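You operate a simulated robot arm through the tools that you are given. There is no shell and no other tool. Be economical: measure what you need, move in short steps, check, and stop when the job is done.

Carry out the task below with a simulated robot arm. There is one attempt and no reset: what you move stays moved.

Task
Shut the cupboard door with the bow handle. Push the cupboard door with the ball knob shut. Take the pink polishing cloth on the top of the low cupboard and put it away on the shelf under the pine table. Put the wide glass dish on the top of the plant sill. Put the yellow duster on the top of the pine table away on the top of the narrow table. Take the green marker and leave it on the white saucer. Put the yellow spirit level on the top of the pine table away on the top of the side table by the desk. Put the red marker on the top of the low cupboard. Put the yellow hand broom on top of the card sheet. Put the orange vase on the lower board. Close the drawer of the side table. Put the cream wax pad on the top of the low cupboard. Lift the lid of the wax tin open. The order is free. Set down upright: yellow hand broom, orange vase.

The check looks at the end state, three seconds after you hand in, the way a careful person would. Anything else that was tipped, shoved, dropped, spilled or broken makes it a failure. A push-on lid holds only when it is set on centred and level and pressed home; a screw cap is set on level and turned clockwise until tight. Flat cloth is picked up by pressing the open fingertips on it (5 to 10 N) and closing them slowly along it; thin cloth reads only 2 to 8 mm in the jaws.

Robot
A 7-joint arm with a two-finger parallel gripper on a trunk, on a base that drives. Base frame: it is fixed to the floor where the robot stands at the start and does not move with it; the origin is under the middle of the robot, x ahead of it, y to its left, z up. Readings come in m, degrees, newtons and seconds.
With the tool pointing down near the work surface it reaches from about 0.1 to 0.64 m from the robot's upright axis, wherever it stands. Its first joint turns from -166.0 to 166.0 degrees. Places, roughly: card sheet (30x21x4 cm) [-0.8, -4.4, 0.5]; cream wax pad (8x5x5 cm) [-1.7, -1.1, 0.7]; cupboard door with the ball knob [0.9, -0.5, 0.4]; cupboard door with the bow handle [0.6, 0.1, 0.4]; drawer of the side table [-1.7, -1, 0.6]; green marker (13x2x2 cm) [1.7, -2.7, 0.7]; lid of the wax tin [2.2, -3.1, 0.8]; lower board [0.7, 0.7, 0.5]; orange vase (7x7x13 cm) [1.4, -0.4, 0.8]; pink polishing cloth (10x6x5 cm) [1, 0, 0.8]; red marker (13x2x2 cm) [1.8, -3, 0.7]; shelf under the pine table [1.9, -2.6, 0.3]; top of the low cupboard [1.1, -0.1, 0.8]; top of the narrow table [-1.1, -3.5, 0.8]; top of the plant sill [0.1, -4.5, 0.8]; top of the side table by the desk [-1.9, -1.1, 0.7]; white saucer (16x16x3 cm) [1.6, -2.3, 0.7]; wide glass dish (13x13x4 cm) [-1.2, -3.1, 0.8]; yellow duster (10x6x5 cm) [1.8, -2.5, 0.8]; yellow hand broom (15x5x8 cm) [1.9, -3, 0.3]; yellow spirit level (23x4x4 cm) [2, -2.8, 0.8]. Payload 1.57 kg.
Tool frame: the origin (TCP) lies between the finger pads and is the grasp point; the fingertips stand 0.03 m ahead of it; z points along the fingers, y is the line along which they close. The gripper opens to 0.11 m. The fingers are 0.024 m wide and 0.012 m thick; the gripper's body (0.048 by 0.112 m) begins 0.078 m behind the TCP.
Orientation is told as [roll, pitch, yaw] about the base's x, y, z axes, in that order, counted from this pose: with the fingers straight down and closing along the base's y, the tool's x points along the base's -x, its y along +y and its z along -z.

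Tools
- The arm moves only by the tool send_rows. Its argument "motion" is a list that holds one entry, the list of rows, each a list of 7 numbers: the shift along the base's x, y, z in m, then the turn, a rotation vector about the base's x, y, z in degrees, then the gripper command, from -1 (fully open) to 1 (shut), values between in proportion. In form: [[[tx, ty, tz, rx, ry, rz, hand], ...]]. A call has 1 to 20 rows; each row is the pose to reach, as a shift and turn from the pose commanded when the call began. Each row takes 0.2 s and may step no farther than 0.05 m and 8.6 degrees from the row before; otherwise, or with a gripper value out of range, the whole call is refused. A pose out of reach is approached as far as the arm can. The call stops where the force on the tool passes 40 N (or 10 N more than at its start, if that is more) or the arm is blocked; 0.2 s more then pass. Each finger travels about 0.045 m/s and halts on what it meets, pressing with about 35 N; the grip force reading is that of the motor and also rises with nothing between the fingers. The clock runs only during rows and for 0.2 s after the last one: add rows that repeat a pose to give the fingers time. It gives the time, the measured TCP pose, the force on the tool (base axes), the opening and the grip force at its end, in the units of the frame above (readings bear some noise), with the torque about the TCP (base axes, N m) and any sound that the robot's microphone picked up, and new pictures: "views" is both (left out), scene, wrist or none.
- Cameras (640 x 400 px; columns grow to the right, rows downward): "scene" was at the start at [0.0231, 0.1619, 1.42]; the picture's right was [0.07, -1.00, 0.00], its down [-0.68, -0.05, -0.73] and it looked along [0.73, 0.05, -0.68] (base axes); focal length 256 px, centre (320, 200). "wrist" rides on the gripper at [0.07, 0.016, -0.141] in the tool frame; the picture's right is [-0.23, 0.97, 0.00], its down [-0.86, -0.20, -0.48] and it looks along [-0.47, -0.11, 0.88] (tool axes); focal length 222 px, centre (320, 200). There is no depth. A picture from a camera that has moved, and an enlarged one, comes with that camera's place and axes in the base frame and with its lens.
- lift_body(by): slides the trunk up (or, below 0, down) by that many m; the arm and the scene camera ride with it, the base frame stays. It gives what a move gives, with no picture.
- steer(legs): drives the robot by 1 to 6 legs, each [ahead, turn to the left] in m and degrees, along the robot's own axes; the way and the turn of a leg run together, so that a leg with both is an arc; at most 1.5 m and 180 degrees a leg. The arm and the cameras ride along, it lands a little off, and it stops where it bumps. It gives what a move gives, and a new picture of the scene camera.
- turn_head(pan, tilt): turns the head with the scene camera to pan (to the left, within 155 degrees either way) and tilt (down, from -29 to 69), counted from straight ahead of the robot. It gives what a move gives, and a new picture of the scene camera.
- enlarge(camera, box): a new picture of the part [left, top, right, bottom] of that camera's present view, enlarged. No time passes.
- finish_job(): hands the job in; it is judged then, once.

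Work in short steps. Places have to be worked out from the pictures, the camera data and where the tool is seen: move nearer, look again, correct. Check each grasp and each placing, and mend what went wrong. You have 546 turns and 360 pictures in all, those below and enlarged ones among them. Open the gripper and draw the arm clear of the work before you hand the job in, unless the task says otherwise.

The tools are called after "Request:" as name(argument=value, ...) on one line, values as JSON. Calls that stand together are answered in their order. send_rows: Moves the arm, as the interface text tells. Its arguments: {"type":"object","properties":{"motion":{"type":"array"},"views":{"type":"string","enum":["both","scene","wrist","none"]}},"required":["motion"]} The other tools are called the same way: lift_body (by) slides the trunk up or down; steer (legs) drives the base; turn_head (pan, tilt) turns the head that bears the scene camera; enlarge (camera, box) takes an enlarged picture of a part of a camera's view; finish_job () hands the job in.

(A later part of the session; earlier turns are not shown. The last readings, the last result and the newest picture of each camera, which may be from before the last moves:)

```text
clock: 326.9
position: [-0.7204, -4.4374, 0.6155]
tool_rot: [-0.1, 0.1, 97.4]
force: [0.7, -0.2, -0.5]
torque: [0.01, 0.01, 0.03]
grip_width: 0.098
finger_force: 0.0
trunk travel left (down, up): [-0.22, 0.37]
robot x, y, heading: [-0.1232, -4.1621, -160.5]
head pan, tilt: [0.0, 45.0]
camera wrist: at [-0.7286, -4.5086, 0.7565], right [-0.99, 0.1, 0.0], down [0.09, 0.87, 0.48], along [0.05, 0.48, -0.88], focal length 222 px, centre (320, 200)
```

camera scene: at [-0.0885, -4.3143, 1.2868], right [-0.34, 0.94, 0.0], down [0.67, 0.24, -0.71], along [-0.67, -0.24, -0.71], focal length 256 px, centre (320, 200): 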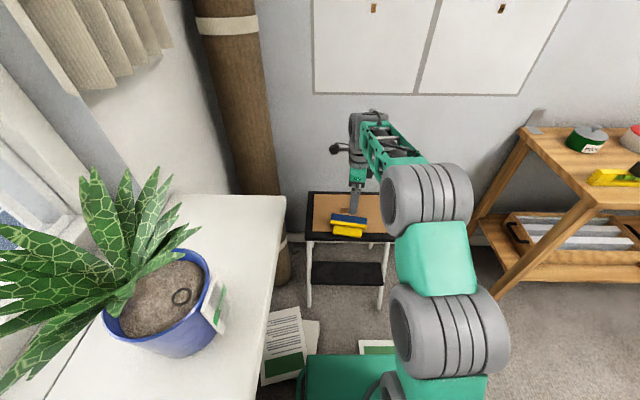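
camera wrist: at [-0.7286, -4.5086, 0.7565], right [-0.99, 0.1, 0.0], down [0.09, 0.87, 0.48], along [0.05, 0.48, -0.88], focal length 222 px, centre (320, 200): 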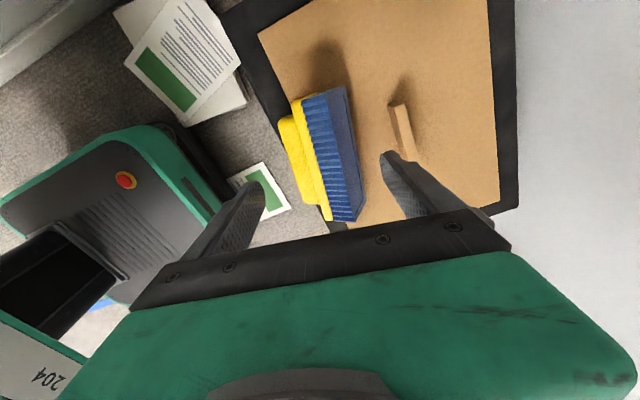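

Good; a small shift and final descent, then close gently.

Request:
send_rows(motion=[[[-0.006, -0.004, -0.03, 0, 0, 0, -0.78], [-0.006, -0.004, -0.06, 0, 0, 0, -0.78]]], views="wrist")

```text
clock: 327.5
position: [-0.7242, -4.4401, 0.5551]
tool_rot: [-0.2, 0.1, 97.3]
force: [-0.1, 0.2, 0.1]
torque: [0.0, 0.02, 0.01]
grip_width: 0.098
finger_force: 0.0
trunk travel left (down, up): [-0.22, 0.37]
robot x, y, heading: [-0.1234, -4.1654, -160.4]
head pan, tilt: [0.0, 45.0]
camera wrist: at [-0.7325, -4.5115, 0.6968], right [-1.0, 0.1, 0.0], down [0.08, 0.87, 0.48], along [0.05, 0.48, -0.88], focal length 222 px, centre (320, 200)
```

wrist: 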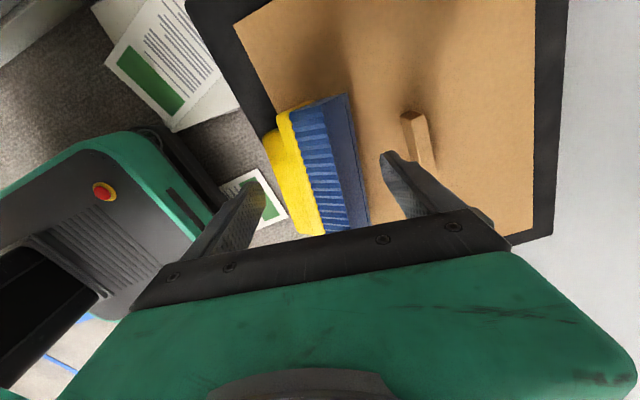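

Request:
send_rows(motion=[[[0, 0, -0.008, 0, 0, 0, -0.6], [0, 0, -0.008, 0, 0, 0, -0.4], [0, 0, -0.008, 0, 0, 0, -0.2], [0, 0, -0.008, 0, 0, 0, 0.1], [0, 0, -0.008, 0, 0, 0, 0.4], [0, 0, -0.008, 0, 0, 0, 0.6], [0, 0, 0.01, 0, 0, 0, 0.6], [0, 0, 0.03, 0, 0, 0, 0.6]]], views="both")

```text
clock: 329.3
position: [-0.7249, -4.4417, 0.5843]
tool_rot: [-0.4, 0.0, 97.4]
force: [0.1, 0.0, -1.2]
torque: [0.0, 0.03, 0.02]
grip_width: 0.0394
finger_force: 35.0
trunk travel left (down, up): [-0.22, 0.37]
robot x, y, heading: [-0.1203, -4.1655, -160.3]
head pan, tilt: [0.0, 45.0]
camera scene: at [-0.0887, -4.3146, 1.2867], right [-0.34, 0.94, 0.0], down [0.67, 0.24, -0.71], along [-0.67, -0.24, -0.71], focal length 256 px, centre (320, 200)
camera wrist: at [-0.7334, -4.5122, 0.7257], right [-1.0, 0.1, -0.01], down [0.08, 0.87, 0.48], along [0.05, 0.48, -0.88], focal length 222 px, centre (320, 200)
```

scene: 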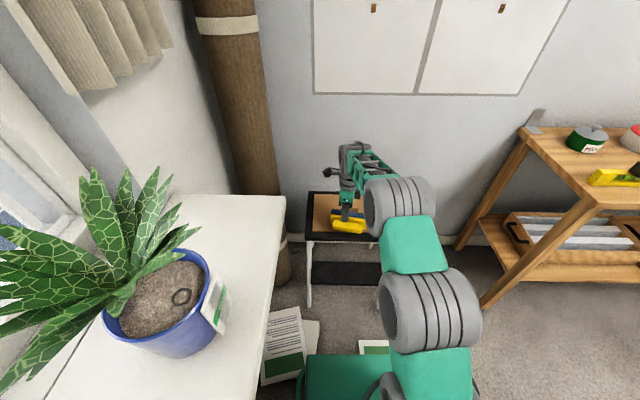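
wrist: 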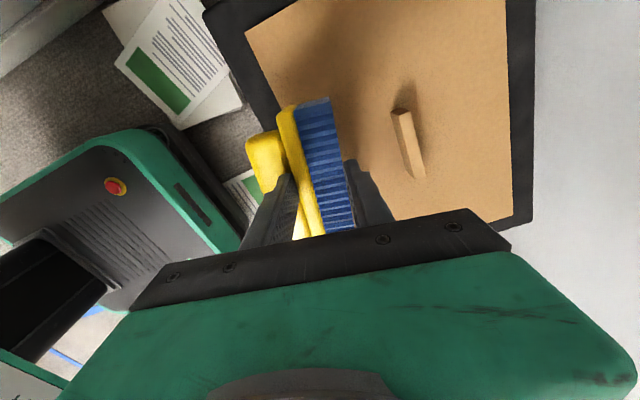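

It is held by the plate and bristles (39 mm) near one end. I shift it 2 cm toward the edge, turn it parallel to the edge and set it down again.

Request:
send_rows(motion=[[[0.01, 0.0035, 0, 0, 0, 6, 0.6], [0.019, 0.0066, 0, 0, 0, 12, 0.6], [0.019, 0.0066, -0.015, 0, 0, 12, 0.6], [0.019, 0.0066, -0.03, 0, 0, 12, 0.6], [0.019, 0.0066, -0.036, 0, 0, 12, 0.6]]], views="wrist")

```text
clock: 330.5
position: [-0.7065, -4.4332, 0.5538]
tool_rot: [0.0, 0.1, 109.4]
force: [6.0, 1.9, 18.7]
torque: [0.69, -0.02, -0.14]
grip_width: 0.039
finger_force: 35.2
trunk travel left (down, up): [-0.22, 0.37]
robot x, y, heading: [-0.1218, -4.1647, -160.6]
head pan, tilt: [0.0, 45.0]
camera wrist: at [-0.699, -4.5047, 0.694], right [-0.99, -0.11, 0.0], down [-0.1, 0.87, 0.48], along [-0.05, 0.47, -0.88], focal length 222 px, centre (320, 200)
```

wrist: 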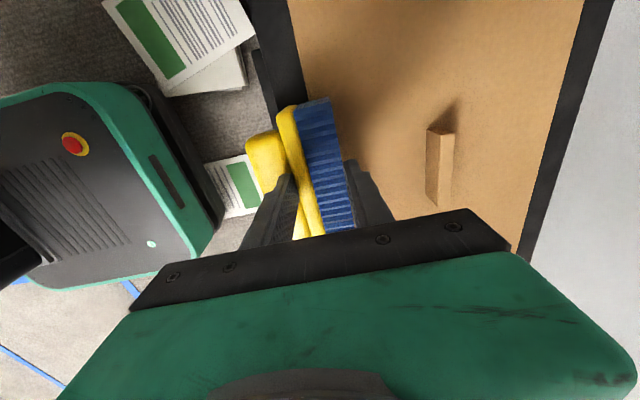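

I lift slightly and shift another ~2 cm so the handle overhangs fully.

Request:
send_rows(motion=[[[0, 0, 0.015, 0, 0, 0, 0.6], [0.009, 0.003, 0.02, 0, 0, 0, 0.6], [0.018, 0.006, 0.02, 0, 0, 0, 0.6], [0.018, 0.006, 0.008, 0, 0, 0, 0.6], [0.018, 0.006, 0.002, 0, 0, 0, 0.6]]], views="none")

Request:
send_rows(motion=[[[0, 0, 0.0, 0, 0, 0, 0.3], [0, 0, 0.0, 0, 0, 0, 0.1], [0, 0, 0, 0, 0, 0, 0.0], [0, 0, 0.03, 0, 0, 0, 0.0], [0, 0, 0.07, 0, 0, 0, 0.0], [0, 0, 0.11, 0, 0, 0, 0.0]]], views="both")

```text
clock: 331.7
position: [-0.6875, -4.4296, 0.552]
tool_rot: [-0.3, 0.0, 109.5]
force: [-0.3, -0.4, -0.7]
torque: [-0.01, 0.05, 0.02]
grip_width: 0.0392
finger_force: 35.2
trunk travel left (down, up): [-0.22, 0.37]
robot x, y, heading: [-0.1223, -4.1643, -160.2]
head pan, tilt: [0.0, 45.0]
```

```text
clock: 333.1
position: [-0.6876, -4.4301, 0.6605]
tool_rot: [-0.4, 0.0, 109.5]
force: [-0.4, -1.2, -0.3]
torque: [0.0, -0.04, 0.01]
grip_width: 0.0552
finger_force: 0.1
trunk travel left (down, up): [-0.22, 0.37]
robot x, y, heading: [-0.1205, -4.1633, -160.4]
head pan, tilt: [0.0, 45.0]
camera scene: at [-0.0887, -4.3146, 1.2867], right [-0.34, 0.94, 0.0], down [0.67, 0.24, -0.71], along [-0.67, -0.24, -0.71], focal length 256 px, centre (320, 200)
camera wrist: at [-0.6808, -4.5012, 0.8013], right [-0.99, -0.11, -0.01], down [-0.1, 0.87, 0.48], along [-0.05, 0.48, -0.88], focal length 222 px, centre (320, 200)
```

scene: 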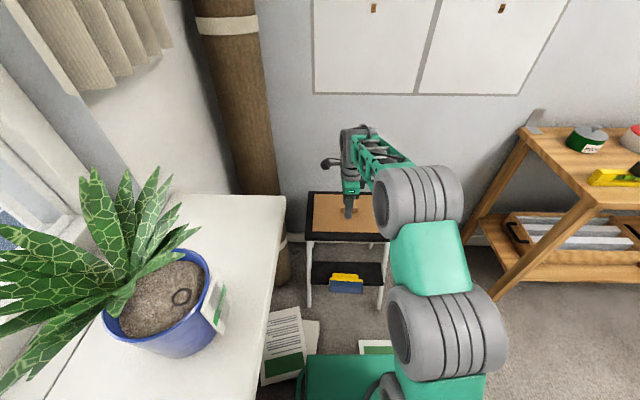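
wrist: 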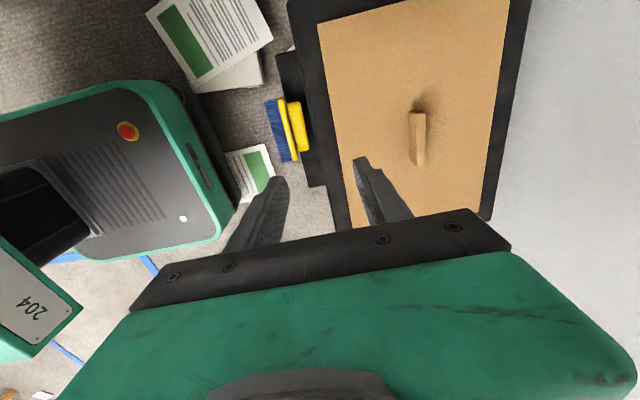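

It slid off onto the stool's lower step. I look closely there.

Request:
enlarge(camera="scene", box=[300, 250, 400, 320])

Request:
enlarge(camera="wrist", box=[220, 60, 380, 200])

```text
5.71 times, centred on (350, 285) of scene
camera zoom: at [-0.0887, -4.3146, 1.2867], right [-0.34, 0.94, 0.0], down [0.67, 0.24, -0.71], along [-0.67, -0.24, -0.71], focal length 1465 px, centre (149, -286)
```

zoom: 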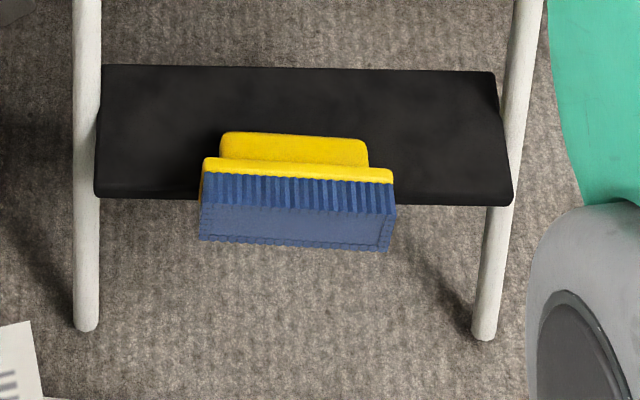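

```text
2.86 times, centred on (300, 130) of wrist
camera zoom: at [-0.6808, -4.5012, 0.8013], right [-0.99, -0.11, -0.01], down [-0.1, 0.87, 0.48], along [-0.05, 0.48, -0.88], focal length 635 px, centre (377, 400)
```

zoom: 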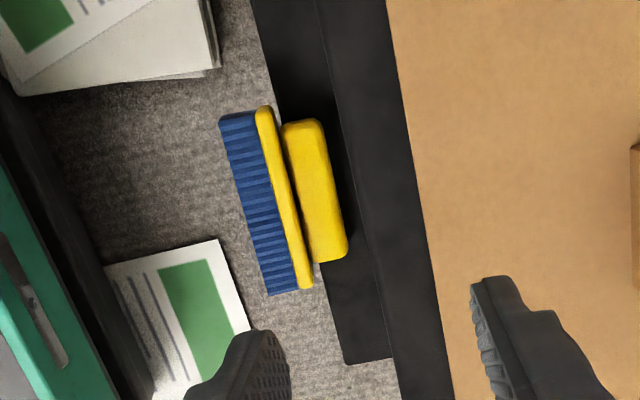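

Luckily it landed on the lower step on its side with bristles overhanging toward me. If I grip it vertically at its near end and then tilt the tool 90° forward, it comes upright. I hover over its right end first.

Request:
send_rows(motion=[[[0.03, 0.03, 0, 0, 0, -1.5, -0.3], [0.06, 0.06, 0, 0, 0, -3, -0.6], [0.08, 0.09, 0, 0, 0, -4.5, -0.8], [0.085, 0.108, 0, 0, 0, -4.5, -0.8]]], views="none")

Request:
lift_body(by=-0.2)

Request:
send_rows(motion=[[[0, 0, -0.01, 0, 0, 0, -0.8]]], views="both")

```text
clock: 334.1
position: [-0.602, -4.3217, 0.6586]
tool_rot: [-0.3, 0.0, 105.0]
force: [-0.9, 0.6, -0.3]
torque: [0.0, 0.01, 0.01]
grip_width: 0.0987
finger_force: 0.0
trunk travel left (down, up): [-0.22, 0.37]
robot x, y, heading: [-0.1212, -4.1617, -160.4]
head pan, tilt: [0.0, 45.0]
```

```text
clock: 336.3
position: [-0.6019, -4.3203, 0.458]
tool_rot: [-0.3, 0.0, 104.9]
force: [-0.3, -0.4, 0.2]
torque: [-0.01, 0.0, 0.02]
grip_width: 0.0987
finger_force: 0.0
trunk travel left (down, up): [-0.02, 0.57]
robot x, y, heading: [-0.1215, -4.1641, -160.4]
head pan, tilt: [0.0, 45.0]
```

```text
clock: 336.7
position: [-0.6004, -4.3215, 0.4486]
tool_rot: [-0.3, 0.0, 104.9]
force: [0.3, -0.8, -0.3]
torque: [0.03, -0.01, -0.04]
grip_width: 0.0989
finger_force: 0.1
trunk travel left (down, up): [-0.02, 0.57]
robot x, y, heading: [-0.1242, -4.1634, -160.6]
head pan, tilt: [0.0, 45.0]
camera scene: at [-0.0884, -4.3145, 1.0868], right [-0.34, 0.94, 0.0], down [0.67, 0.24, -0.71], along [-0.67, -0.24, -0.71], focal length 256 px, centre (320, 200)
camera wrist: at [-0.6002, -4.3922, 0.5902], right [-1.0, -0.03, 0.0], down [-0.03, 0.88, 0.48], along [-0.01, 0.48, -0.88], focal length 222 px, centre (320, 200)
```

scene: 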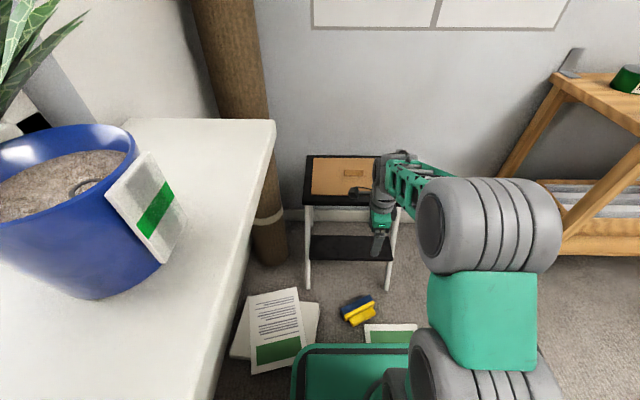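
wrist: 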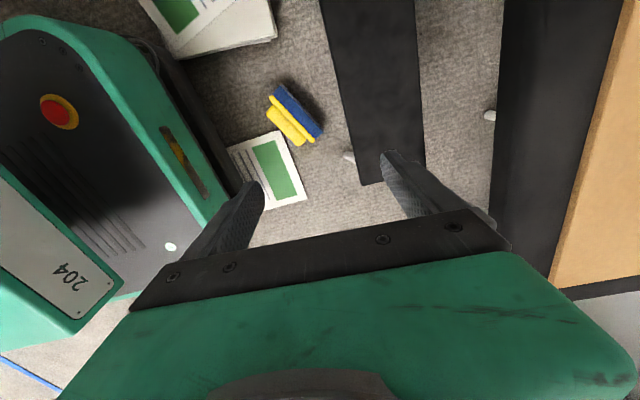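

The broom has rolled off to the floor in front of the stool (handle toward NE). I'll pick it up there by its near end. First a closer view.

Request:
send_rows(motion=[[[0.03, 0.0, -0.03, 0, 0, 8, -0.8], [0.06, 0.0, -0.06, 0, 0, 16, -0.8], [0.08, -0.01, -0.1, 0, 0, 24, -0.8], [0.09, -0.02, -0.14, 0, 0, 33, -0.8], [0.1, -0.03, -0.18, 0, 0, 33, -0.8], [0.1, -0.03, -0.21, 0, 0, 33, -0.8]]], views="both")

```text
refused: row 4 steps farther than a row can; nothing moved
```

Request:
send_rows(motion=[[[0.03, 0.0, -0.03, 0, 0, 8, -0.8], [0.06, 0.0, -0.06, 0, 0, 16, -0.8], [0.08, -0.01, -0.1, 0, 0, 24, -0.8], [0.09, -0.02, -0.14, 0, 0, 32, -0.8], [0.1, -0.03, -0.18, 0, 0, 33, -0.8], [0.1, -0.03, -0.21, 0, 0, 33, -0.8]]], views="both")

```text
clock: 338.1
position: [-0.5004, -4.3511, 0.2382]
tool_rot: [-0.3, 0.0, 138.0]
force: [-0.1, 0.0, 0.4]
torque: [0.0, -0.03, -0.03]
grip_width: 0.0988
finger_force: 0.0
trunk travel left (down, up): [-0.02, 0.57]
robot x, y, heading: [-0.1206, -4.1623, -160.3]
head pan, tilt: [0.0, 45.0]
camera scene: at [-0.0883, -4.3144, 1.0868], right [-0.34, 0.94, 0.0], down [0.67, 0.24, -0.71], along [-0.67, -0.24, -0.71], focal length 256 px, centre (320, 200)
camera wrist: at [-0.4605, -4.4097, 0.3797], right [-0.82, -0.57, 0.0], down [-0.5, 0.72, 0.48], along [-0.27, 0.39, -0.88], focal length 222 px, centre (320, 200)
```

scene: 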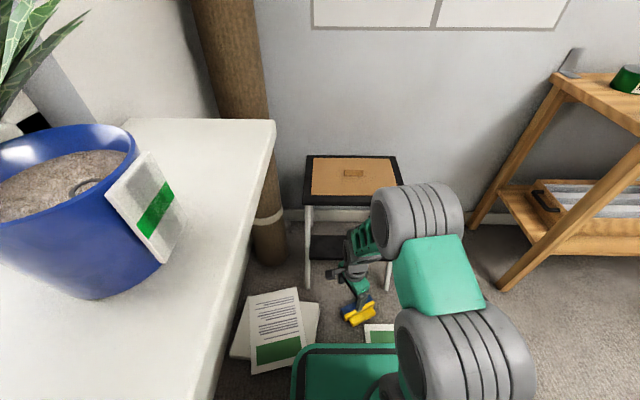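
wrist: 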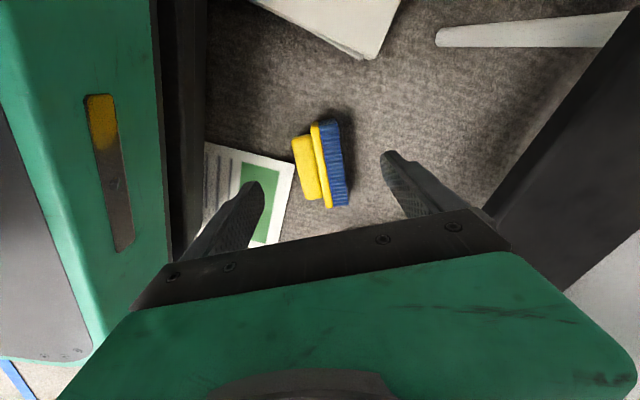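

The broom lies neatly between the open fingers. I shift to its end and descend toward the floor.

Request:
send_rows(motion=[[[0.001, -0.016, -0.04, 0, 0, 0, -0.8], [0.001, -0.016, -0.08, 0, 0, 0, -0.8], [0.001, -0.016, -0.12, 0, 0, 0, -0.8], [0.001, -0.016, -0.155, 0, 0, 0, -0.8]]], views="wrist")

```text
clock: 339.1
position: [-0.499, -4.3678, 0.081]
tool_rot: [-0.3, 0.0, 137.8]
force: [0.1, 1.0, 0.1]
torque: [-0.03, 0.01, -0.01]
grip_width: 0.0988
finger_force: 0.1
trunk travel left (down, up): [-0.02, 0.57]
robot x, y, heading: [-0.1232, -4.1613, -160.6]
head pan, tilt: [0.0, 45.0]
camera wrist: at [-0.4598, -4.4263, 0.223], right [-0.82, -0.57, -0.01], down [-0.5, 0.72, 0.48], along [-0.27, 0.4, -0.88], focal length 222 px, centre (320, 200)
```

wrist: 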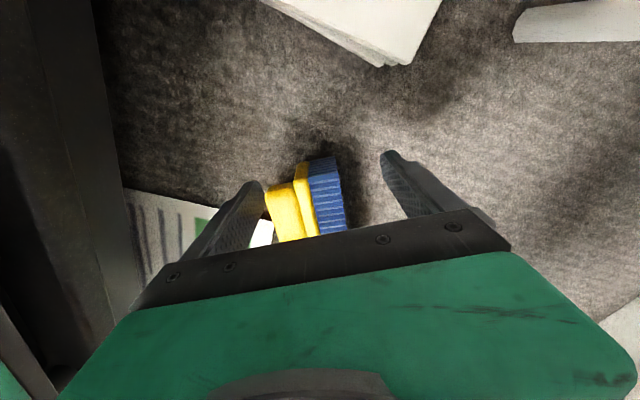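

Request:
send_rows(motion=[[[0.004, -0.004, -0.015, 0, 0, 0, -0.8], [0.004, -0.004, -0.034, 0, 0, 0, -0.8], [0.004, -0.004, -0.034, 0, 0, 0, -0.4], [0.004, -0.004, -0.034, 0, 0, 0, 0], [0.004, -0.004, -0.034, 0, 0, 0, 0.4], [0.004, -0.004, -0.034, 0, 0, 0, 0.6], [0.004, -0.004, -0.034, 0, 0, 0, 0.7]]], views="wrist")

```text
clock: 340.7
position: [-0.4957, -4.3719, 0.0487]
tool_rot: [-0.3, 0.0, 137.9]
force: [-0.7, 0.1, 0.0]
torque: [-0.05, -0.02, 0.0]
grip_width: 0.0393
finger_force: 23.6
trunk travel left (down, up): [-0.02, 0.57]
robot x, y, heading: [-0.1208, -4.164, -160.4]
head pan, tilt: [0.0, 45.0]
camera wrist: at [-0.4563, -4.4306, 0.1907], right [-0.82, -0.57, -0.01], down [-0.5, 0.72, 0.48], along [-0.27, 0.4, -0.88], focal length 222 px, centre (320, 200)
```

wrist: 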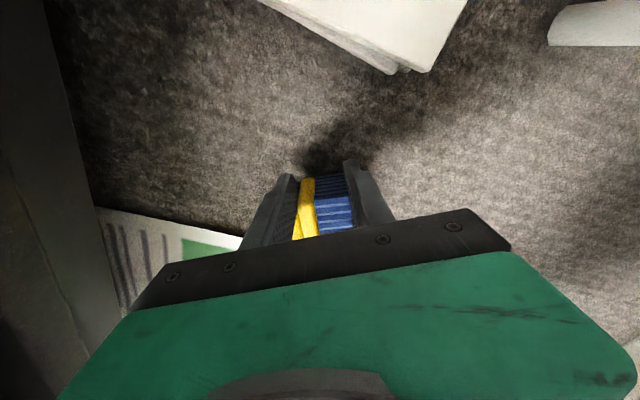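

Gripped on plate and bristles at the end (39 mm). I draw it away from the stool and lift.

Request:
send_rows(motion=[[[0, 0, 0.02, 0, 0, 0, 0.9], [0.025, 0.008, 0.04, 0, 0, 0, 0.9], [0.05, 0.015, 0.07, 0, 0, 0, 0.9], [0.06, 0.02, 0.11, 0, 0, 0, 0.9], [0.06, 0.02, 0.15, 0, 0, 0, 0.9], [0.06, 0.02, 0.19, 0, 0, 0, 0.9], [0.06, 0.02, 0.23, 0, 0, 0, 0.9]]], views="wrist")

Request:
lift_body(by=0.45)

```text
clock: 342.3
position: [-0.4359, -4.3517, 0.2784]
tool_rot: [-0.3, 0.0, 137.9]
force: [-0.4, 0.5, -0.9]
torque: [-0.02, -0.05, 0.01]
grip_width: 0.0395
finger_force: 35.2
trunk travel left (down, up): [-0.02, 0.57]
robot x, y, heading: [-0.1228, -4.1626, -160.4]
head pan, tilt: [0.0, 45.0]
camera wrist: at [-0.3969, -4.4099, 0.4191], right [-0.82, -0.57, -0.01], down [-0.5, 0.72, 0.48], along [-0.27, 0.4, -0.88], focal length 222 px, centre (320, 200)
```

wrist: 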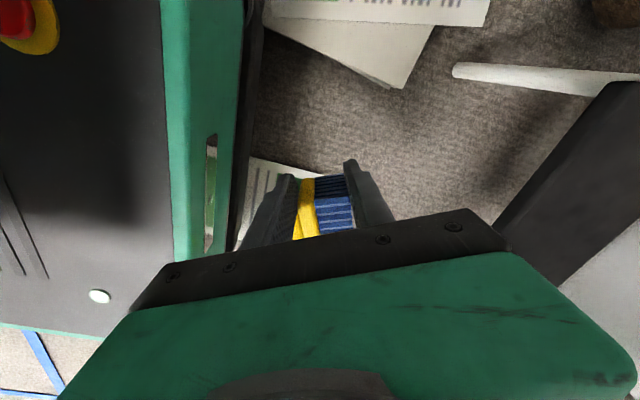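

```text
refused: 0.45 is not a number from -0.4 to 0.4
```

Request:
lift_body(by=0.38)

Request:
steer(legs=[[-0.3, 0]])

Request:
send_rows(motion=[[[0, 0, 0, 0, 0, 8.4, 1], [0, 0, 0, 0, 0, 16.8, 1], [0, 0, 0, 0, 0, 25.2, 1], [0, 0, 0, 0, 0, 33.6, 1], [0, 0, 0, 0, 0, 42, 1], [0, 0, 0, 0, 0, 50.4, 1], [0, 0, 0, 0, 0, 58.8, 1], [0, 0, 0, 0, 0, 67.2, 1], [0, 0, 0, 0, 0, 75.6, 1], [0, 0, 0, 0, 0, 84, 1], [0, 0, 0, 0, 0, 92.4, 1], [0, 0, 0, 0, 0, 100.8, 1], [0, 0, 0, 0, 0, 109.2, 1], [0, 0, 0, 0, 0, 117.6, 1], [0, 0, 0, 0, 0, 126, 1], [0, 0, 0, 0, 0, 134.4, 1], [0, 0, 0, 0, 0, 142.8, 1], [0, 0, 0, 0, 0, 151, 1]]], views="both")

```text
clock: 346.0
position: [-0.4358, -4.3511, 0.6584]
tool_rot: [-0.3, 0.0, 137.8]
force: [-0.5, -0.2, -1.4]
torque: [-0.05, -0.03, 0.0]
grip_width: 0.0394
finger_force: 34.9
trunk travel left (down, up): [-0.4, 0.19]
robot x, y, heading: [-0.1184, -4.1608, -160.6]
head pan, tilt: [0.0, 45.0]
```

```text
clock: 348.0
position: [-0.1586, -4.2517, 0.6577]
tool_rot: [-0.4, 0.0, 138.3]
force: [-0.6, -0.7, -1.2]
torque: [-0.09, -0.08, -0.01]
grip_width: 0.0392
finger_force: 35.3
trunk travel left (down, up): [-0.4, 0.19]
robot x, y, heading: [0.157, -4.0625, -160.0]
head pan, tilt: [0.0, 45.0]
camera scene: at [0.1912, -4.2139, 1.4668], right [-0.34, 0.94, 0.0], down [0.66, 0.24, -0.71], along [-0.66, -0.24, -0.71], focal length 256 px, centre (320, 200)
```

scene: 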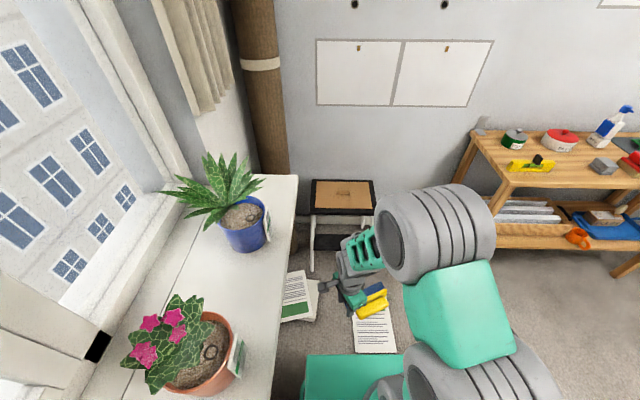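

```text
clock: 351.8
position: [-0.1577, -4.2524, 0.6576]
tool_rot: [-0.3, 0.0, -70.5]
force: [0.2, 0.4, -0.1]
torque: [0.05, 0.0, 0.0]
grip_width: 0.0391
finger_force: 34.8
trunk travel left (down, up): [-0.4, 0.19]
robot x, y, heading: [0.1533, -4.0648, -160.1]
head pan, tilt: [0.0, 45.0]
camera scene: at [0.1913, -4.2139, 1.4668], right [-0.34, 0.94, 0.0], down [0.66, 0.24, -0.71], along [-0.66, -0.24, -0.71], focal length 256 px, centre (320, 200)
camera wrist: at [-0.1647, -4.1809, 0.7993], right [0.99, 0.11, -0.01], down [0.1, -0.87, 0.48], along [0.05, -0.48, -0.88], focal length 222 px, centre (320, 200)
```

scene: 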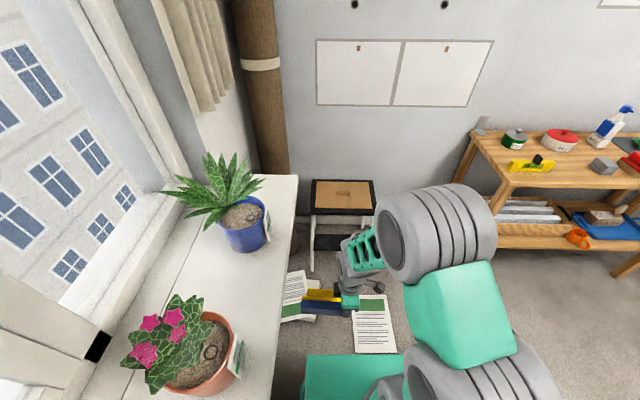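
wrist: 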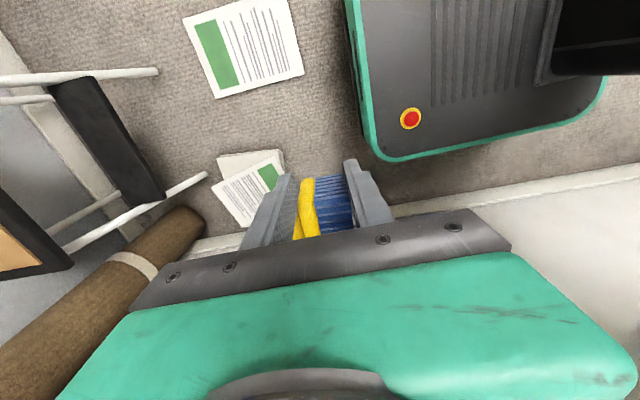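

Broom now has its bristles toward the robot. I extend the arm and tilt the tool 90° forward so the bristles point down.

Request:
send_rows(motion=[[[-0.03, -0.005, 0.005, -2.4, 6.5, 0, 1], [-0.06, -0.01, 0.01, -4.7, 13, 0, 1], [-0.09, -0.016, 0.015, -7.1, 19.5, 0, 1], [-0.12, -0.021, 0.02, -9.5, 26, 0, 1], [-0.15, -0.027, 0.02, -11.8, 32.5, 0, 1], [-0.18, -0.032, 0.03, -14.2, 39, 0, 1], [-0.21, -0.038, 0.03, -16.6, 45.5, 0, 1], [-0.24, -0.044, 0.03, -18.9, 52, 0, 1], [-0.27, -0.05, 0.04, -21.3, 58.5, 0, 1], [-0.3, -0.055, 0.04, -23.7, 65, 0, 1], [-0.33, -0.06, 0.04, -26, 71.5, 0, 1], [-0.35, -0.066, 0.04, -28.4, 78, 0, 1], [-0.368, -0.07, 0.04, -30.8, 84.6, 0, 1]]], views="both")

```text
clock: 354.6
position: [-0.5261, -4.3231, 0.6977]
tool_rot: [-90.5, -0.7, -70.1]
force: [-0.2, 0.4, -0.5]
torque: [0.09, -0.02, 0.03]
grip_width: 0.0392
finger_force: 34.5
trunk travel left (down, up): [-0.4, 0.19]
robot x, y, heading: [0.1561, -4.0619, -159.9]
head pan, tilt: [0.0, 45.0]
camera scene: at [0.1914, -4.2139, 1.4668], right [-0.34, 0.94, 0.0], down [0.66, 0.24, -0.71], along [-0.66, -0.24, -0.71], focal length 256 px, centre (320, 200)
camera wrist: at [-0.4172, -4.2093, 0.6791], right [0.07, -0.23, -0.97], down [0.74, -0.64, 0.21], along [-0.67, -0.74, 0.12], focal length 222 px, centre (320, 200)
```

scene: 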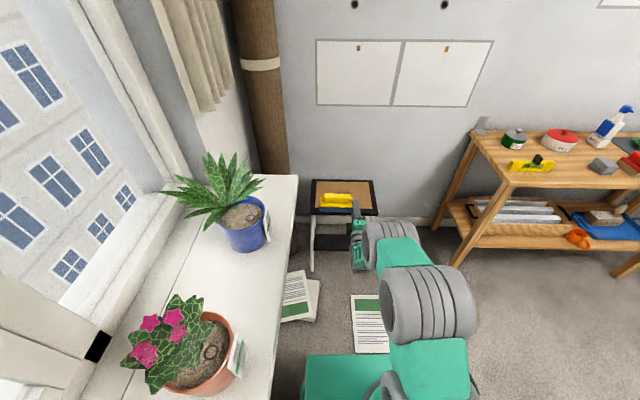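
wrist: 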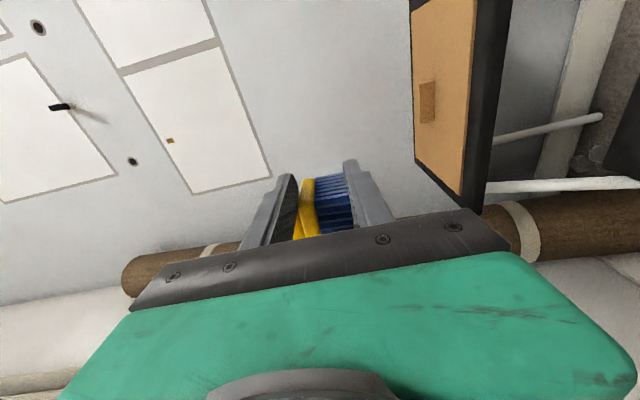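

The broom is upright in the gripper with the tool horizontal. I shift 7 cm to the right, then drive in over the card.

Request:
send_rows(motion=[[[-0.013, 0.036, 0, 0, 0, 0, 1], [-0.025, 0.071, 0, 0, 0, 0, 1]]], views="none")

Request:
steer(legs=[[0.2, 0]])

```text
clock: 355.2
position: [-0.5511, -4.2525, 0.6972]
tool_rot: [-90.4, -0.7, -70.0]
force: [-0.2, -0.6, -1.4]
torque: [0.06, -0.04, -0.01]
grip_width: 0.0393
finger_force: 35.0
trunk travel left (down, up): [-0.4, 0.19]
robot x, y, heading: [0.1579, -4.0646, -160.0]
head pan, tilt: [0.0, 45.0]
```

```text
clock: 356.8
position: [-0.7406, -4.3238, 0.6962]
tool_rot: [-90.2, -0.7, -69.9]
force: [0.5, -0.8, -0.9]
torque: [0.08, -0.04, 0.01]
grip_width: 0.0391
finger_force: 35.2
trunk travel left (down, up): [-0.4, 0.19]
robot x, y, heading: [-0.0304, -4.1314, -159.7]
head pan, tilt: [0.0, 45.0]
camera scene: at [0.0018, -4.283, 1.4668], right [-0.34, 0.94, 0.0], down [0.66, 0.24, -0.71], along [-0.66, -0.24, -0.71], focal length 256 px, centre (320, 200)
```

scene: 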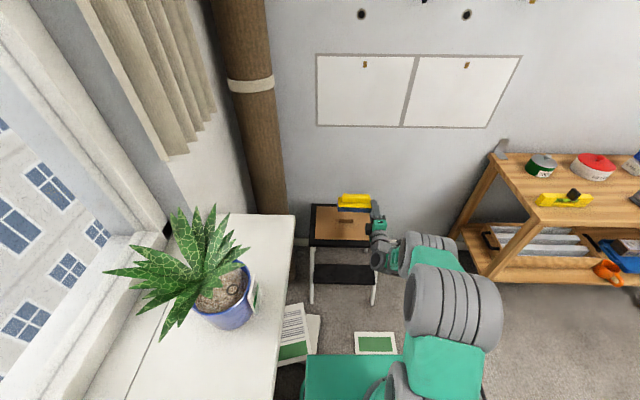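

On target by numbers. I check with a zoom before lowering.

Request:
enlarge(camera="scene", box=[295, 180, 405, 260])

Request:
lift_body(by=-0.1)

Request:
send_rows(motion=[[[0, 0, -0.01, 0, 0, 0, 1]]], views="both")

```text
5.00 times, centred on (350, 220) of scene
camera zoom: at [0.0018, -4.283, 1.4668], right [-0.34, 0.94, 0.0], down [0.66, 0.24, -0.71], along [-0.66, -0.24, -0.71], focal length 1282 px, centre (170, 100)
```

zoom: 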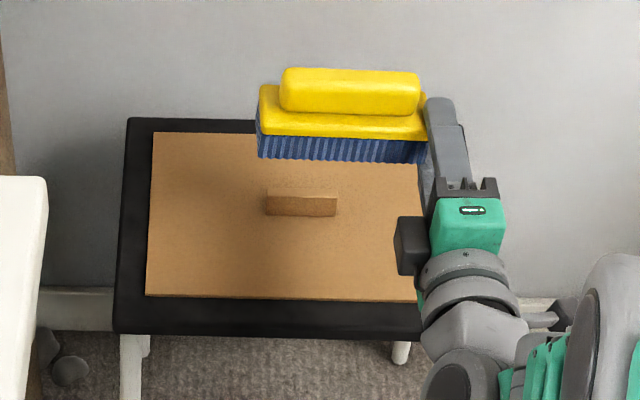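

```text
clock: 358.1
position: [-0.7407, -4.3229, 0.5968]
tool_rot: [-90.4, -0.7, -69.9]
force: [0.3, -0.7, -0.6]
torque: [0.08, 0.02, 0.03]
grip_width: 0.0393
finger_force: 34.6
trunk travel left (down, up): [-0.3, 0.29]
robot x, y, heading: [-0.0343, -4.1331, -159.9]
head pan, tilt: [0.0, 45.0]
```

```text
clock: 358.5
position: [-0.7424, -4.3227, 0.587]
tool_rot: [-90.3, -0.7, -69.9]
force: [0.1, -1.0, -0.8]
torque: [0.07, 0.01, 0.02]
grip_width: 0.0391
finger_force: 35.2
trunk travel left (down, up): [-0.3, 0.29]
robot x, y, heading: [-0.0284, -4.1306, -159.7]
head pan, tilt: [0.0, 45.0]
camera scene: at [0.0017, -4.2831, 1.3668], right [-0.34, 0.94, 0.0], down [0.66, 0.24, -0.71], along [-0.66, -0.24, -0.71], focal length 256 px, centre (320, 200)
camera wrist: at [-0.6329, -4.2091, 0.5692], right [0.08, -0.23, -0.97], down [0.74, -0.64, 0.21], along [-0.66, -0.74, 0.12], focal length 222 px, centre (320, 200)
```

scene: 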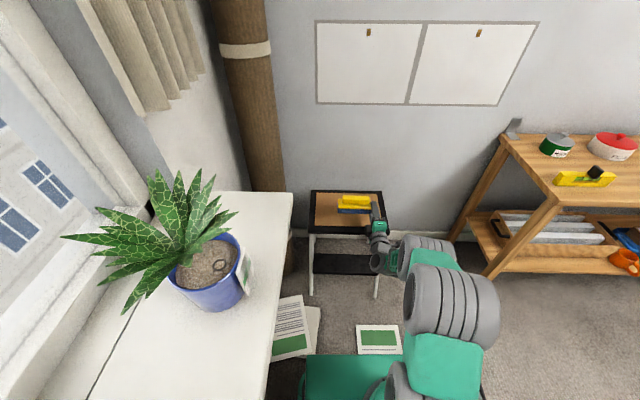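
wrist: 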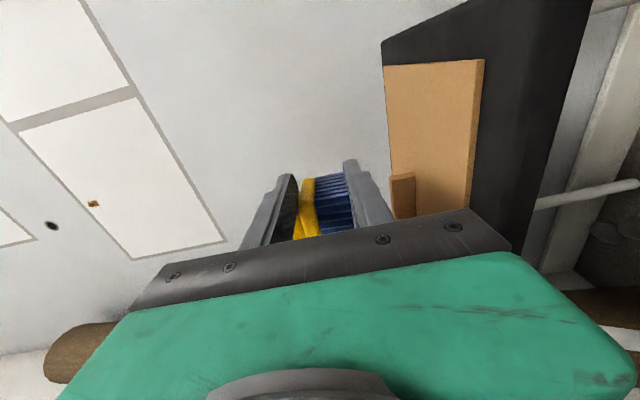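

Request:
enlarge(camera="scene", box=[295, 170, 405, 250])

```text
5.00 times, centred on (350, 210) of scene
camera zoom: at [0.0017, -4.2831, 1.3668], right [-0.34, 0.94, 0.0], down [0.66, 0.24, -0.71], along [-0.66, -0.24, -0.71], focal length 1282 px, centre (170, 150)
```

zoom: 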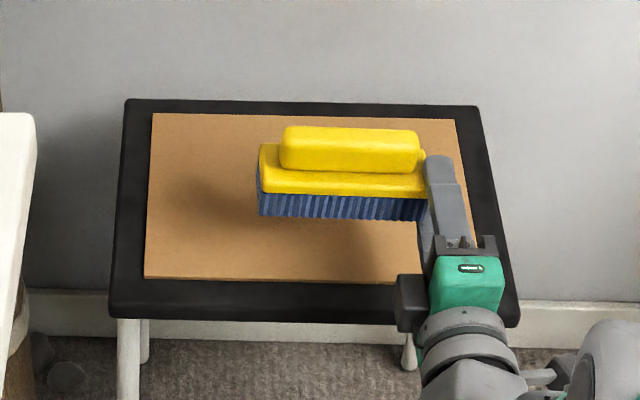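

Geometry is good: broom would sit between knob and the card's front edge. I lower until the lower finger meets the card.

Request:
send_rows(motion=[[[-0.004, -0.001, -0.015, 0, 0, 0, 1], [-0.005, -0.002, -0.03, 0, 0, 0, 1], [-0.005, -0.002, -0.04, 0, 0, 0, 1], [-0.005, -0.002, -0.046, 0, 0, 0, 1]]], views="none")

Request:
send_rows(motion=[[[0, 0, -0.002, 0, 0, 0, 1], [0, 0, -0.004, 0, 0, 0, 1]]], views="scene")

```text
clock: 359.5
position: [-0.7465, -4.3264, 0.5407]
tool_rot: [-90.2, -0.8, -69.9]
force: [0.2, 0.1, -0.1]
torque: [0.06, -0.02, 0.01]
grip_width: 0.0393
finger_force: 34.6
trunk travel left (down, up): [-0.3, 0.29]
robot x, y, heading: [-0.0334, -4.1297, -159.8]
head pan, tilt: [0.0, 45.0]
```

```text
clock: 360.1
position: [-0.7451, -4.3256, 0.5369]
tool_rot: [-90.2, -0.7, -69.9]
force: [0.1, -0.2, -1.4]
torque: [0.07, -0.02, -0.01]
grip_width: 0.0393
finger_force: 35.4
trunk travel left (down, up): [-0.3, 0.29]
robot x, y, heading: [-0.0327, -4.1314, -160.0]
head pan, tilt: [0.0, 45.0]
camera scene: at [0.0016, -4.2831, 1.3668], right [-0.34, 0.94, 0.0], down [0.66, 0.24, -0.71], along [-0.66, -0.24, -0.71], focal length 256 px, centre (320, 200)
```

scene: 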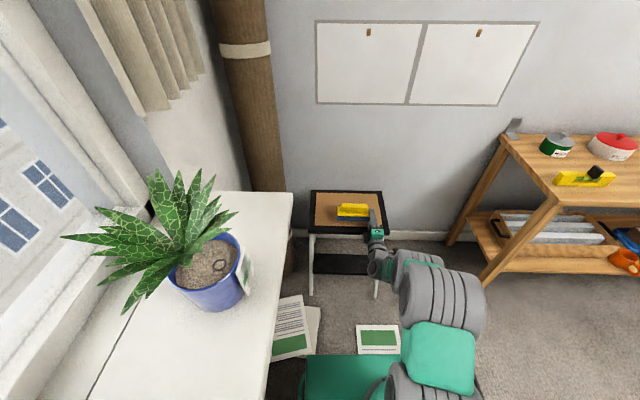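

No contact: the earlier "card height" was the knob's top, so the card is ~3 cm lower and a bit deeper than I computed. I move 2.5 cm further in and keep lowering.

Request:
send_rows(motion=[[[-0.012, -0.004, 0, 0, 0, 0, 1], [-0.0236, -0.008, 0, 0, 0, 0, 1], [-0.0236, -0.008, -0.01, 0, 0, 0, 1], [-0.0236, -0.008, -0.018, 0, 0, 0, 1]]], views="scene")

Request:
enlarge(camera="scene", box=[295, 170, 405, 250])

```text
clock: 361.1
position: [-0.7703, -4.3337, 0.5196]
tool_rot: [-90.6, -0.6, -69.9]
force: [1.8, -0.1, 7.0]
torque: [0.15, -0.2, -0.02]
grip_width: 0.0393
finger_force: 35.2
trunk travel left (down, up): [-0.3, 0.29]
robot x, y, heading: [-0.0307, -4.1284, -159.8]
head pan, tilt: [0.0, 45.0]
camera scene: at [0.0024, -4.2829, 1.367], right [-0.34, 0.94, 0.0], down [0.66, 0.24, -0.71], along [-0.66, -0.24, -0.71], focal length 256 px, centre (320, 200)
```

scene: 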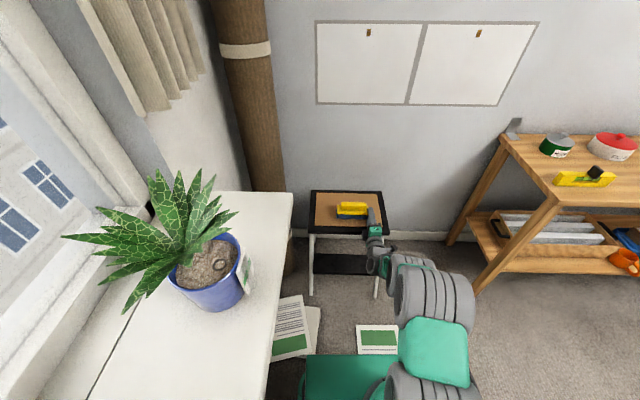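

```text
5.00 times, centred on (350, 210) of scene
camera zoom: at [0.0024, -4.2829, 1.367], right [-0.34, 0.94, 0.0], down [0.66, 0.24, -0.71], along [-0.66, -0.24, -0.71], focal length 1282 px, centre (170, 150)
```

zoom: 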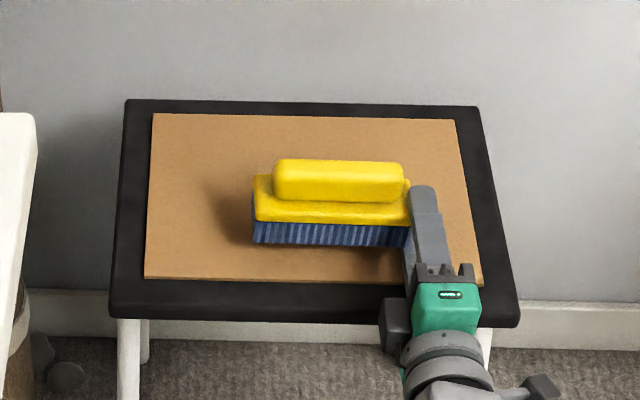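

Slight contact (7 N), possibly at the knob. I raise a little, move 1.2 cm back toward me and lower again.

Request:
send_rows(motion=[[[0, 0, 0.008, 0, 0, 0, 1], [0.0113, 0.004, 0.008, 0, 0, 0, 1], [0.0113, 0.004, 0.002, 0, 0, 0, 1], [0.0113, 0.004, -0.002, 0, 0, 0, 1]]], views="none")

Request:
send_rows(motion=[[[0, 0, -0.003, 0, 0, 0, 1], [0, 0, -0.006, 0, 0, 0, 1]]], views="none")

```text
clock: 362.1
position: [-0.7584, -4.3289, 0.5206]
tool_rot: [-90.8, -0.6, -70.0]
force: [3.9, 2.6, 11.4]
torque: [0.31, -0.22, 0.03]
grip_width: 0.039
finger_force: 34.9
trunk travel left (down, up): [-0.3, 0.29]
robot x, y, heading: [-0.0298, -4.1328, -159.7]
head pan, tilt: [0.0, 45.0]
```

```text
clock: 362.8
position: [-0.762, -4.3302, 0.5204]
tool_rot: [-91.5, -0.6, -70.0]
force: [-0.9, -0.3, 11.1]
torque: [0.19, -0.08, 0.02]
grip_width: 0.0389
finger_force: 35.3
trunk travel left (down, up): [-0.3, 0.29]
robot x, y, heading: [-0.0332, -4.1295, -159.8]
head pan, tilt: [0.0, 45.0]
stopped in row 2: the force on the tool passed its limit (the readings are from after the stop); the commanded pose is now the measured one
```

The lower finger rests on the card. I open the jaws a little while raising to match, leaving the broom standing.

Request:
send_rows(motion=[[[0, 0, 0.002, 0, 0, 0, 0.25], [0, 0, 0.005, 0, 0, 0, 0.1], [0, 0, 0.007, 0, 0, 0, 0.0], [0, 0, 0.008, 0, 0, 0, 0.0]]], views="scene")

Request:
enlarge(camera="scene", box=[295, 170, 405, 250])

```text
clock: 363.8
position: [-0.7607, -4.3282, 0.5233]
tool_rot: [-91.1, -0.7, -70.0]
force: [-2.1, -0.8, 9.5]
torque: [0.07, 0.0, -0.01]
grip_width: 0.0471
finger_force: 0.1
trunk travel left (down, up): [-0.3, 0.29]
robot x, y, heading: [-0.0309, -4.1271, -159.8]
head pan, tilt: [0.0, 45.0]
camera scene: at [0.0025, -4.2828, 1.3668], right [-0.34, 0.94, 0.0], down [0.66, 0.24, -0.71], along [-0.66, -0.24, -0.71], focal length 256 px, centre (320, 200)
```

scene: 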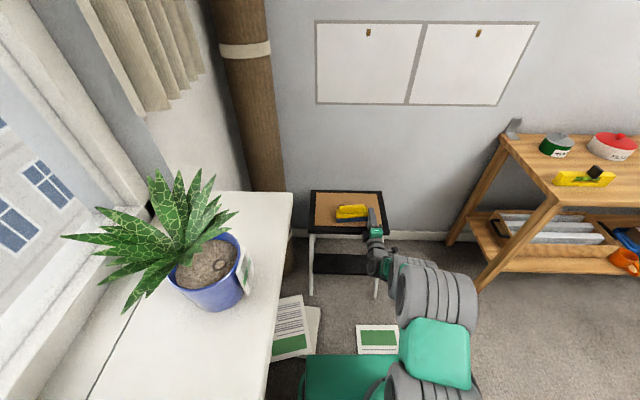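

```text
5.00 times, centred on (350, 210) of scene
camera zoom: at [0.0025, -4.2828, 1.3668], right [-0.34, 0.94, 0.0], down [0.66, 0.24, -0.71], along [-0.66, -0.24, -0.71], focal length 1282 px, centre (170, 150)
```

zoom: 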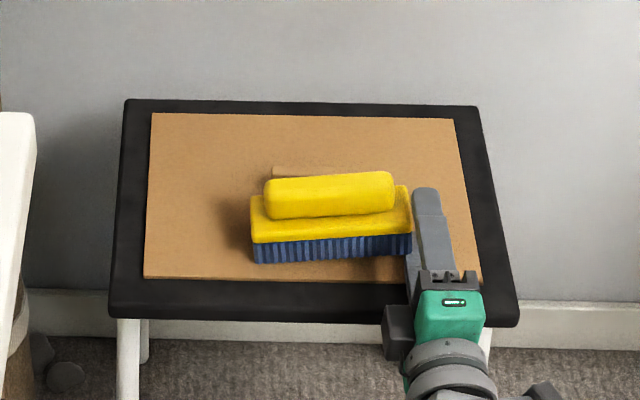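

The broom stands, one end on the card and one on the lower finger. I withdraw the finger slowly backward.

Request:
send_rows(motion=[[[0.01, 0.0035, 0.001, 0, 0, 0, 0.1], [0.02, 0.007, 0.001, 0, 0, 0, 0.1], [0.03, 0.0105, 0.001, 0, 0, 0, 0.1], [0.04, 0.014, 0.001, 0, 0, 0, 0.1]]], views="scene")

Request:
enlarge(camera="scene", box=[295, 170, 405, 250])

```text
clock: 364.8
position: [-0.722, -4.3153, 0.5253]
tool_rot: [-90.9, -0.7, -70.0]
force: [-0.4, -0.3, -0.7]
torque: [0.0, -0.03, 0.05]
grip_width: 0.0497
finger_force: 0.2
trunk travel left (down, up): [-0.3, 0.29]
robot x, y, heading: [-0.032, -4.1335, -159.8]
head pan, tilt: [0.0, 45.0]
camera scene: at [0.0017, -4.283, 1.3668], right [-0.34, 0.94, 0.0], down [0.66, 0.24, -0.71], along [-0.66, -0.24, -0.71], focal length 256 px, centre (320, 200)
```

scene: 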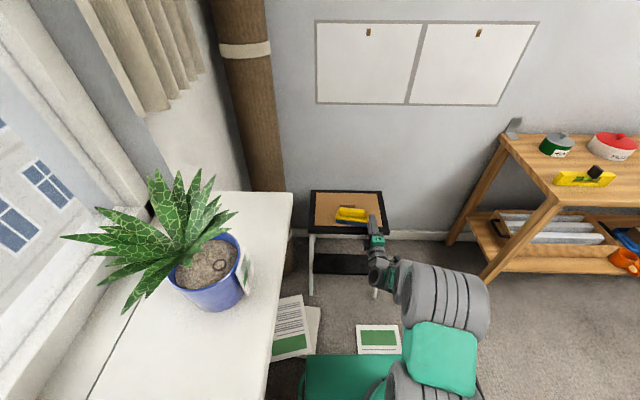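

```text
5.00 times, centred on (350, 210) of scene
camera zoom: at [0.0017, -4.283, 1.3668], right [-0.34, 0.94, 0.0], down [0.66, 0.24, -0.71], along [-0.66, -0.24, -0.71], focal length 1282 px, centre (170, 150)
```

zoom: 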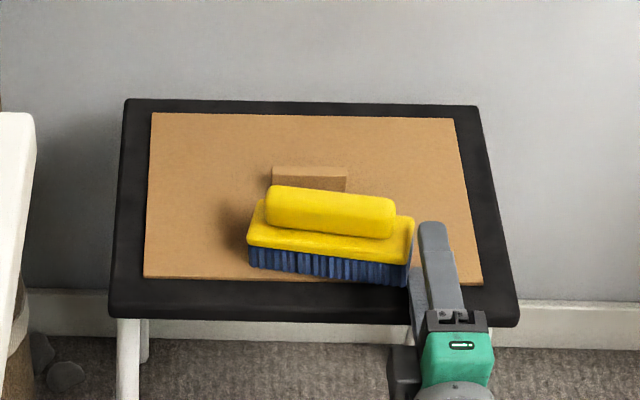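

It stands upright on the card, dragged about 2 cm forward. I pull the gripper clear.

Request:
send_rows(motion=[[[0.008, 0.012, 0, 0, 0, 0, 0.1], [0.03, 0.025, 0.0, 0, 0, 0, 0.1], [0.06, 0.035, 0.0, 0, 0, 0, 0.1], [0.09, 0.045, 0.01, 0, 0, 0, 0.1], [0.12, 0.055, 0.03, 0, 0, 0, 0.1]]], views="scene")

Request:
enlarge(camera="scene", box=[295, 170, 405, 250])

```text
clock: 366.0
position: [-0.6012, -4.2592, 0.5559]
tool_rot: [-91.1, -0.7, -70.0]
force: [-0.2, -0.1, -0.8]
torque: [0.0, 0.04, -0.02]
grip_width: 0.0493
finger_force: 0.0
trunk travel left (down, up): [-0.3, 0.29]
robot x, y, heading: [-0.0319, -4.1326, -159.9]
head pan, tilt: [0.0, 45.0]
camera scene: at [0.0016, -4.2831, 1.3668], right [-0.34, 0.94, 0.0], down [0.66, 0.24, -0.71], along [-0.66, -0.24, -0.71], focal length 256 px, centre (320, 200)
```

scene: 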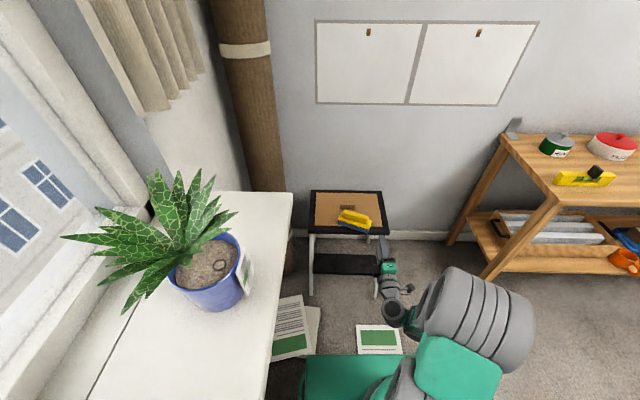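

```text
5.00 times, centred on (350, 210) of scene
camera zoom: at [0.0016, -4.2831, 1.3668], right [-0.34, 0.94, 0.0], down [0.66, 0.24, -0.71], along [-0.66, -0.24, -0.71], focal length 1282 px, centre (170, 150)
```

zoom: 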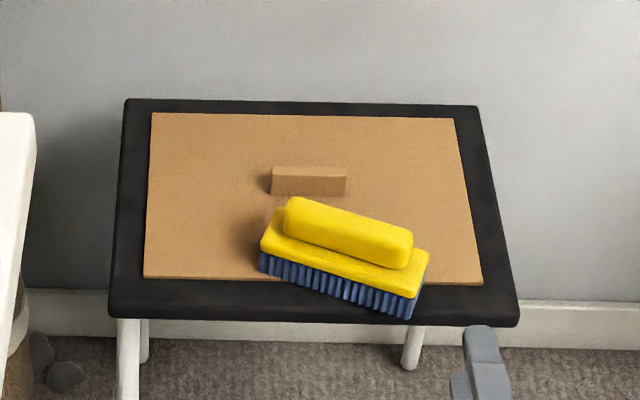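

The broom now stands upright, only partly on the card. Now a normal top grip on its handle is possible: I bring the tool back to vertical, turned to match the handle.

Request:
send_rows(motion=[[[0.02, 0.01, 0.03, 2.5, -6.9, 0, 0], [0.04, 0.015, 0.06, 5, -13.8, 0, 0], [0.06, 0.02, 0.09, 7.5, -20.7, 0, 0], [0.08, 0.025, 0.12, 10, -27.6, 0, 0], [0.09, 0.03, 0.14, 12.5, -34.5, 0, 0], [0.1, 0.035, 0.15, 15, -41.4, 0, 0], [0.11, 0.04, 0.16, 17.5, -48.3, 0, 0], [0.12, 0.045, 0.17, 20, -55.2, 0, 0], [0.12, 0.045, 0.17, 22.5, -62.1, 0, 0], [0.12, 0.045, 0.17, 25, -69, 0, 0], [0.12, 0.045, 0.17, 27.6, -75.9, 0, 0], [0.12, 0.045, 0.17, 31, -85.2, 0, 0]]], views="none")

```text
refused: row 12 steps farther than a row can; nothing moved
```

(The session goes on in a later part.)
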